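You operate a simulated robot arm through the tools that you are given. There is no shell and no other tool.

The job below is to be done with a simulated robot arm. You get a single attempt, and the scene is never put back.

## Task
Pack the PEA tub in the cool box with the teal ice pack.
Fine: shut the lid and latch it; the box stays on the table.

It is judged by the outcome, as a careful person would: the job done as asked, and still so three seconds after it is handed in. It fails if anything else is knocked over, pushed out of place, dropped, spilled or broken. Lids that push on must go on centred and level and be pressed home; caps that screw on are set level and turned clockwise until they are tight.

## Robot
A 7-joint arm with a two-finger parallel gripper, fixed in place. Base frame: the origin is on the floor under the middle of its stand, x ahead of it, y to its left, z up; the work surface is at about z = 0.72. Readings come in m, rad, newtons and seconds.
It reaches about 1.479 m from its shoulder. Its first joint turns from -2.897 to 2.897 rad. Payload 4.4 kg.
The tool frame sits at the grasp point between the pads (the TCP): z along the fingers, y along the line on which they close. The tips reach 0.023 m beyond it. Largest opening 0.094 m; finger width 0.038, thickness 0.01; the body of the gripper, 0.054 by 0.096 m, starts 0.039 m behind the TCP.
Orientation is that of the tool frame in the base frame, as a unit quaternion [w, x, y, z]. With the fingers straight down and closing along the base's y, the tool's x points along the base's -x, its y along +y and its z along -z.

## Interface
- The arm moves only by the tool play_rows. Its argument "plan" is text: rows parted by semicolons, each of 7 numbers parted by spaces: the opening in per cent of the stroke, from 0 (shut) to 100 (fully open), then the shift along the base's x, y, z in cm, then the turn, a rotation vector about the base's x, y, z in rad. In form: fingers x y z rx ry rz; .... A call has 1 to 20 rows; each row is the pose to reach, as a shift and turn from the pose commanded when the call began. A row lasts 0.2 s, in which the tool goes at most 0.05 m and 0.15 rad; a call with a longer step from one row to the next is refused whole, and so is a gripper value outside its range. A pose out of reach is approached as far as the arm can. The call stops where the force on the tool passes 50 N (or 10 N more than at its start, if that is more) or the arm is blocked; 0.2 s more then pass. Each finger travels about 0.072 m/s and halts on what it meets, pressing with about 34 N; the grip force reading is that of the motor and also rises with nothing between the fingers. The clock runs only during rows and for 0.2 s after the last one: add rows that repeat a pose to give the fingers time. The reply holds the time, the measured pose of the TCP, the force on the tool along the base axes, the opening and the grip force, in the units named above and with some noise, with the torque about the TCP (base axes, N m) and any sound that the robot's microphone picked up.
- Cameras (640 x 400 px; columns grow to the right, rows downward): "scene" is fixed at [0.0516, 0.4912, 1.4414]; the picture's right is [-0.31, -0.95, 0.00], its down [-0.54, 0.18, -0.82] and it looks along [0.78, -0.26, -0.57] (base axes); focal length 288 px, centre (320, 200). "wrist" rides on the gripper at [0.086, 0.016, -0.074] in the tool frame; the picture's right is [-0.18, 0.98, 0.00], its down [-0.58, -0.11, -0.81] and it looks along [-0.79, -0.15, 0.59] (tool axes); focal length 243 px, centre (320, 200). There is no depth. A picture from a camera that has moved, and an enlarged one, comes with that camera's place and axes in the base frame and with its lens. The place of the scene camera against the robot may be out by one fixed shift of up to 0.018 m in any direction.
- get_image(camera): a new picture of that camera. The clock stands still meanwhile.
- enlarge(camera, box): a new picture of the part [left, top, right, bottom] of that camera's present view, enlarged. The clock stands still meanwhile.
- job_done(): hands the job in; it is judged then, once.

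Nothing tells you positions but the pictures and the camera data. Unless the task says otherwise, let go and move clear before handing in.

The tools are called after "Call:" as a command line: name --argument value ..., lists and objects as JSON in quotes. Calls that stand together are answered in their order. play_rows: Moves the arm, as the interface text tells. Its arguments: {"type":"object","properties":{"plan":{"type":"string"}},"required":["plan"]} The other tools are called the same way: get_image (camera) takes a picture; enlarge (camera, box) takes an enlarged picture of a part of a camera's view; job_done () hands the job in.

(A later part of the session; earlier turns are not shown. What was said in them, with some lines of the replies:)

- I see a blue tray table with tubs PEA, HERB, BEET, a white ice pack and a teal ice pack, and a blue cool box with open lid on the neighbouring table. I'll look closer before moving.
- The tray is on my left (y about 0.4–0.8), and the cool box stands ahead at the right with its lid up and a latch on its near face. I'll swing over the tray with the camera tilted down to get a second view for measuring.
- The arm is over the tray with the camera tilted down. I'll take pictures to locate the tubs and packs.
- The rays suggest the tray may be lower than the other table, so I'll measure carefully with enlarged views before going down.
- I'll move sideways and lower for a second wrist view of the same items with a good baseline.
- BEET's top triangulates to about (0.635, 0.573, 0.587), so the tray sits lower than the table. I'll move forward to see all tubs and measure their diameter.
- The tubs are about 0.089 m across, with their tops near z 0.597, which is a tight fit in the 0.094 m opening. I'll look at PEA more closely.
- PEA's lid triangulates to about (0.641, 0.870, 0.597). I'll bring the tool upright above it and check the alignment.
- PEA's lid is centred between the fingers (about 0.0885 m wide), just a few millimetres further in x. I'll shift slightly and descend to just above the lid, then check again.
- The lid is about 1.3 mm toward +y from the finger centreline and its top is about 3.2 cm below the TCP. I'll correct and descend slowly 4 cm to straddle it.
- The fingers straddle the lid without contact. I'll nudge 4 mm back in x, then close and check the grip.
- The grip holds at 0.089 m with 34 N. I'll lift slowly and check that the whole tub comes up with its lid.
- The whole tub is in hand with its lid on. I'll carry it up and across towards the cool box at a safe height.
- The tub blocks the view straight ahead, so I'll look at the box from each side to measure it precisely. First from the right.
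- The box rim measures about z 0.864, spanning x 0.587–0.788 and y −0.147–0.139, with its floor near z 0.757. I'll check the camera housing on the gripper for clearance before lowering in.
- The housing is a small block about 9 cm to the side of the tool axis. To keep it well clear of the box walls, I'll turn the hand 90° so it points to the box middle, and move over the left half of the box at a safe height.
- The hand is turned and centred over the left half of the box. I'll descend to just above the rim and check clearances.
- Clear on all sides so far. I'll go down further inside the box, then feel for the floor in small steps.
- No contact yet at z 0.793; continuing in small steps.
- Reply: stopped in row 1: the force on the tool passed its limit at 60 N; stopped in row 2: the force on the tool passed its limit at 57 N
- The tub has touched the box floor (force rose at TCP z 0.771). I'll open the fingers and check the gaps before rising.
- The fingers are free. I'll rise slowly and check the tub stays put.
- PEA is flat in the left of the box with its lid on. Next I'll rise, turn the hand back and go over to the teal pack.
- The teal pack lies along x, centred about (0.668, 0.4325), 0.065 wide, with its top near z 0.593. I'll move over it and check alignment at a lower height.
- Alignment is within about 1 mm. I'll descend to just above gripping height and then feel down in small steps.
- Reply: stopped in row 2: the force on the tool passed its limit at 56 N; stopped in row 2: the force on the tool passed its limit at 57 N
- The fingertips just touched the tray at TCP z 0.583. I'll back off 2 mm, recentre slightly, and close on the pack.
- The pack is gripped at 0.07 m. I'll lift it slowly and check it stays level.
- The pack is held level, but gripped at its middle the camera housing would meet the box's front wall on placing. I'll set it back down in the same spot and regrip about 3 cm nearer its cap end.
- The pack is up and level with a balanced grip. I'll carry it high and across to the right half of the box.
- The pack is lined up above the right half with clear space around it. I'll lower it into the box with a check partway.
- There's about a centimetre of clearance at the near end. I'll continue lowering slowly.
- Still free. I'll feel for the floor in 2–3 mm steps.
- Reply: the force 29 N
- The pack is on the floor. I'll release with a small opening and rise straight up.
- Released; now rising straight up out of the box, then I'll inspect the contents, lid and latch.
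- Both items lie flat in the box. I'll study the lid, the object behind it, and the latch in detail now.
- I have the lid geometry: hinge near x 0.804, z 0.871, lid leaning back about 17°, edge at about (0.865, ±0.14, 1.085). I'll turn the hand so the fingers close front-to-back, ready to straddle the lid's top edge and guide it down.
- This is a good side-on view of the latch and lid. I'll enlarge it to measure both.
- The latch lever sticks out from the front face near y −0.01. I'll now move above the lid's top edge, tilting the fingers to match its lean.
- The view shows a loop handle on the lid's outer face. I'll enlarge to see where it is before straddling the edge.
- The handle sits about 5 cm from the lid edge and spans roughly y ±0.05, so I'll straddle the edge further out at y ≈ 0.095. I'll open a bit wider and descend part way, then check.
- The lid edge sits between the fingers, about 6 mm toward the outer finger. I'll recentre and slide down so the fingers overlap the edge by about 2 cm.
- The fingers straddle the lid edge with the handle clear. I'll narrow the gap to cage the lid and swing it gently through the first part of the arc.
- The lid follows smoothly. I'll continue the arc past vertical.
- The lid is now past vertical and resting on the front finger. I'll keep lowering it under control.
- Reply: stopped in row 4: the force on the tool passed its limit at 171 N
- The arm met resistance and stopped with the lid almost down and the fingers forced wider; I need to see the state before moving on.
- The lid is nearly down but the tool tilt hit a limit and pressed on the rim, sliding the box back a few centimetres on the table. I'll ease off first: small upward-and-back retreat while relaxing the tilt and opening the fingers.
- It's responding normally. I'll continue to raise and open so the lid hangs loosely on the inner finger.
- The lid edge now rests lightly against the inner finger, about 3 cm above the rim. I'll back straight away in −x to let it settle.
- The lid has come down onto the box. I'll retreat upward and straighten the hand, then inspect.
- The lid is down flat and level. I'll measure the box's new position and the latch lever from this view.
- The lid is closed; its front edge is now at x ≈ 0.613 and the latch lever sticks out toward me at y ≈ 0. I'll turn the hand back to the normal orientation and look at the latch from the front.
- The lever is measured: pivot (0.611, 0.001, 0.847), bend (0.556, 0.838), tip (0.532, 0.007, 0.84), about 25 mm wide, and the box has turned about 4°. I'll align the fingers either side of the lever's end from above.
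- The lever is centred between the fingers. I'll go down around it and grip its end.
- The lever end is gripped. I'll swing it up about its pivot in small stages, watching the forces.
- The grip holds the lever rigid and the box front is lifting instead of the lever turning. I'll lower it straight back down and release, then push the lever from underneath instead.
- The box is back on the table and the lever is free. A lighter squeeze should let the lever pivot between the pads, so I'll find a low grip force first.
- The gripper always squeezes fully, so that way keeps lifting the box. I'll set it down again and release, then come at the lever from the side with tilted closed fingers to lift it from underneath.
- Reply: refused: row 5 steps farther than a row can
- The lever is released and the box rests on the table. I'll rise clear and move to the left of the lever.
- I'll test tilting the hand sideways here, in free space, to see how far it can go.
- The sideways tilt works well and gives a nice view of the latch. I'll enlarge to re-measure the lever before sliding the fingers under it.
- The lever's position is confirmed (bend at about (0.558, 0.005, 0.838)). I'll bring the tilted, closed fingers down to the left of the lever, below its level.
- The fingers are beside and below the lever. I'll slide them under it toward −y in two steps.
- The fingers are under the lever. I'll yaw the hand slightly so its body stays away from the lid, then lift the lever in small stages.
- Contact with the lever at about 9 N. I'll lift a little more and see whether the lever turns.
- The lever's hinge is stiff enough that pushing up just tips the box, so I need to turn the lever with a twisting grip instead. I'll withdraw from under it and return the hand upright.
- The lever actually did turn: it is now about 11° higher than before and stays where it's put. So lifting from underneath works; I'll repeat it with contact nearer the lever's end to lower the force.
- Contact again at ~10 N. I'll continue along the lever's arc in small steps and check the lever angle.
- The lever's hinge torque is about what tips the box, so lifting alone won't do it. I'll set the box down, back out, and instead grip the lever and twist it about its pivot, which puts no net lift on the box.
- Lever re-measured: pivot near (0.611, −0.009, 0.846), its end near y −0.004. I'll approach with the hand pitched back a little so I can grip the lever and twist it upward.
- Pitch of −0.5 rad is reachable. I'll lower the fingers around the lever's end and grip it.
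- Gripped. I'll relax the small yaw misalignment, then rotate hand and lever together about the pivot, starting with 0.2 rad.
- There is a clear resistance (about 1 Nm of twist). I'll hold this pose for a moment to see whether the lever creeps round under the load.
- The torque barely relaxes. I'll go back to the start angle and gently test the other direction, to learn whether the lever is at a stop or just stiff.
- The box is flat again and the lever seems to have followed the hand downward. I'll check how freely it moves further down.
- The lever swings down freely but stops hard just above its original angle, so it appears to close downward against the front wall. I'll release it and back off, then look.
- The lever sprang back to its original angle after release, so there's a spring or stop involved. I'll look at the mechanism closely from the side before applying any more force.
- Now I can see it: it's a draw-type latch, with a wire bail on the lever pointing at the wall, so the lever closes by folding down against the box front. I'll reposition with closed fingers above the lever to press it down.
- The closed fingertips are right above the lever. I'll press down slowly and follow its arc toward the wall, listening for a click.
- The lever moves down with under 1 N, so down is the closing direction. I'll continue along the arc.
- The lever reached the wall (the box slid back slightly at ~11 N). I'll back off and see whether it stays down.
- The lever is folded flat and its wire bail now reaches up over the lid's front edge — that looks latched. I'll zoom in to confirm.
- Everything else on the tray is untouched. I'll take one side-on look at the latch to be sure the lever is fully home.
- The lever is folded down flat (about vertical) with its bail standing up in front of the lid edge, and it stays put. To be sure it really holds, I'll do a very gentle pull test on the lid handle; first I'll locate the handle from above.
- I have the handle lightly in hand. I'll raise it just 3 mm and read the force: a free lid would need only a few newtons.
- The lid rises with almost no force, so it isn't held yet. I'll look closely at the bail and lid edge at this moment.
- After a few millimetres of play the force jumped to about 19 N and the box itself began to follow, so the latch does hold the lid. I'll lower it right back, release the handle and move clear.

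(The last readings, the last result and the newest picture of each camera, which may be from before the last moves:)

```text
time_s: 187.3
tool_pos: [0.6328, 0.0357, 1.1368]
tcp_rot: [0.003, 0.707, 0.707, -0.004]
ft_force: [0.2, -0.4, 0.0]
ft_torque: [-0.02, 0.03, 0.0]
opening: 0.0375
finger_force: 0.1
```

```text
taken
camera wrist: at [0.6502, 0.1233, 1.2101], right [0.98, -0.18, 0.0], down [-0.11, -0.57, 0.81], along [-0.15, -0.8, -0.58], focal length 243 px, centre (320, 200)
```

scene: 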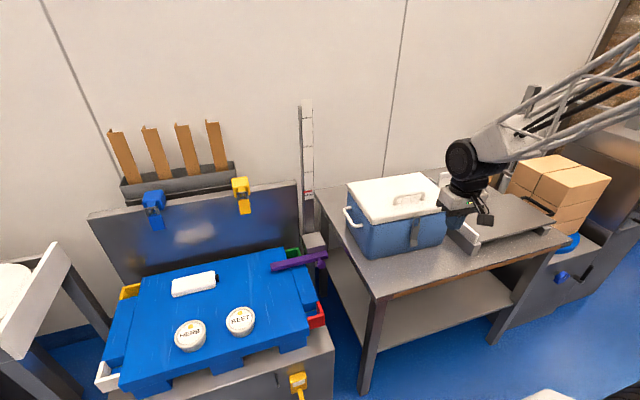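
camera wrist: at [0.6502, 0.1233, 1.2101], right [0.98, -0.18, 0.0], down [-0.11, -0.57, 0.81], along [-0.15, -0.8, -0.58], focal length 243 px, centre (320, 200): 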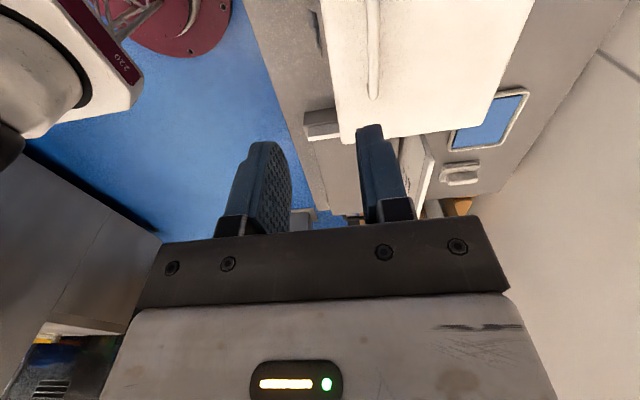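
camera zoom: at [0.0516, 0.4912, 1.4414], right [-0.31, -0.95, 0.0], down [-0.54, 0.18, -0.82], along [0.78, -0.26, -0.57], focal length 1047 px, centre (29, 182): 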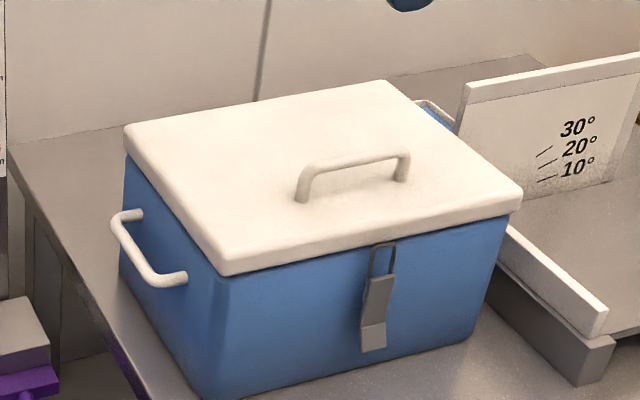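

The box is shut and latched, standing flat on the table with the tub and teal pack inside, and nothing else has moved. I'll move the arm well clear and take a final look.

Call:
play_rows --plan "40 -3 1 2 0 0 0; 40 -6 2 4 0 0 0; 40 -9 3 6 0 0 0; 40 -12 4 8 0 0 0; 40 -15 5 9 0 0 0; 40 -18 6 10 0 0 0; 40 -18 6 10 0 0 0; 40 -18 6 10 0 0 0"

Call:
get_image --camera "scene"

Call:
enlarge --camera "scene" --box '[330, 150, 490, 280]'

```text
time_s: 189.1
tool_pos: [0.4531, 0.0981, 1.2387]
tcp_rot: [0.002, 0.707, 0.707, -0.006]
ft_force: [1.1, -0.7, -0.1]
ft_torque: [0.01, 0.0, 0.02]
opening: 0.0376
finger_force: 0.1
```

```text
taken
```

scene: 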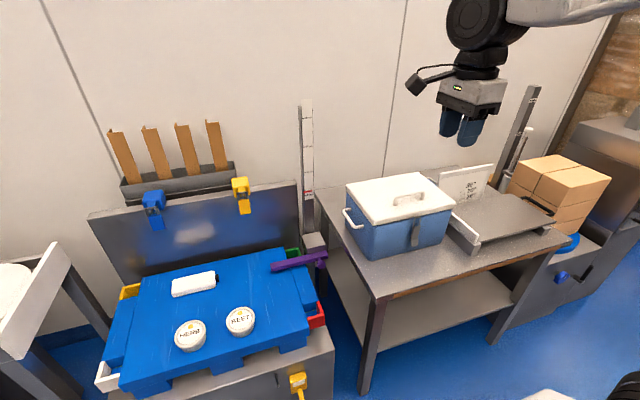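

```text
3.08 times, centred on (410, 215) of scene
camera zoom: at [0.0516, 0.4912, 1.4414], right [-0.31, -0.95, 0.0], down [-0.54, 0.18, -0.82], along [0.78, -0.26, -0.57], focal length 886 px, centre (43, 154)
```

zoom: 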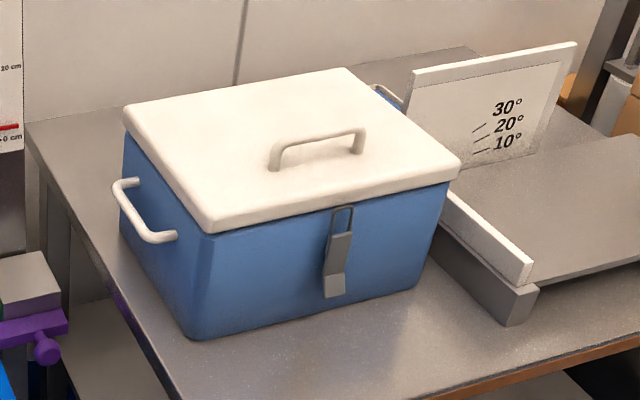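

The PEA tub and teal ice pack are in the cool box, the lid is shut and level, and the latch is down and held when I tested it. The box is on the table, the other tubs and the white pack are where they were, and the arm is clear, so I'm handing in.

Call:
job_done

```text
The job is handed in.
```

The PEA tub and the teal ice pack are in the cool box, side by side. The lid is shut, the latch is down, and the box is on the table.

- **Latch:** I checked it with a gentle pull on the lid handle. There were a few millimetres of play, then the lid held at about 19 N and the box began to lift with it. I heard no click when it closed.
- **Box position:** The box now sits roughly 3–4 cm further back than it started and is turned by about 4°. Most of that happened while I was closing the lid, when the hand hit its tilt limit and pushed on the front rim. The front of the box also lifted slightly a few times while I worked out which way the latch closes. I didn't open it again to check the contents.
- **Everything else:** The HERB and BEET tubs, the white pack, the purple lever and the scale look the same in the final picture as at the start.
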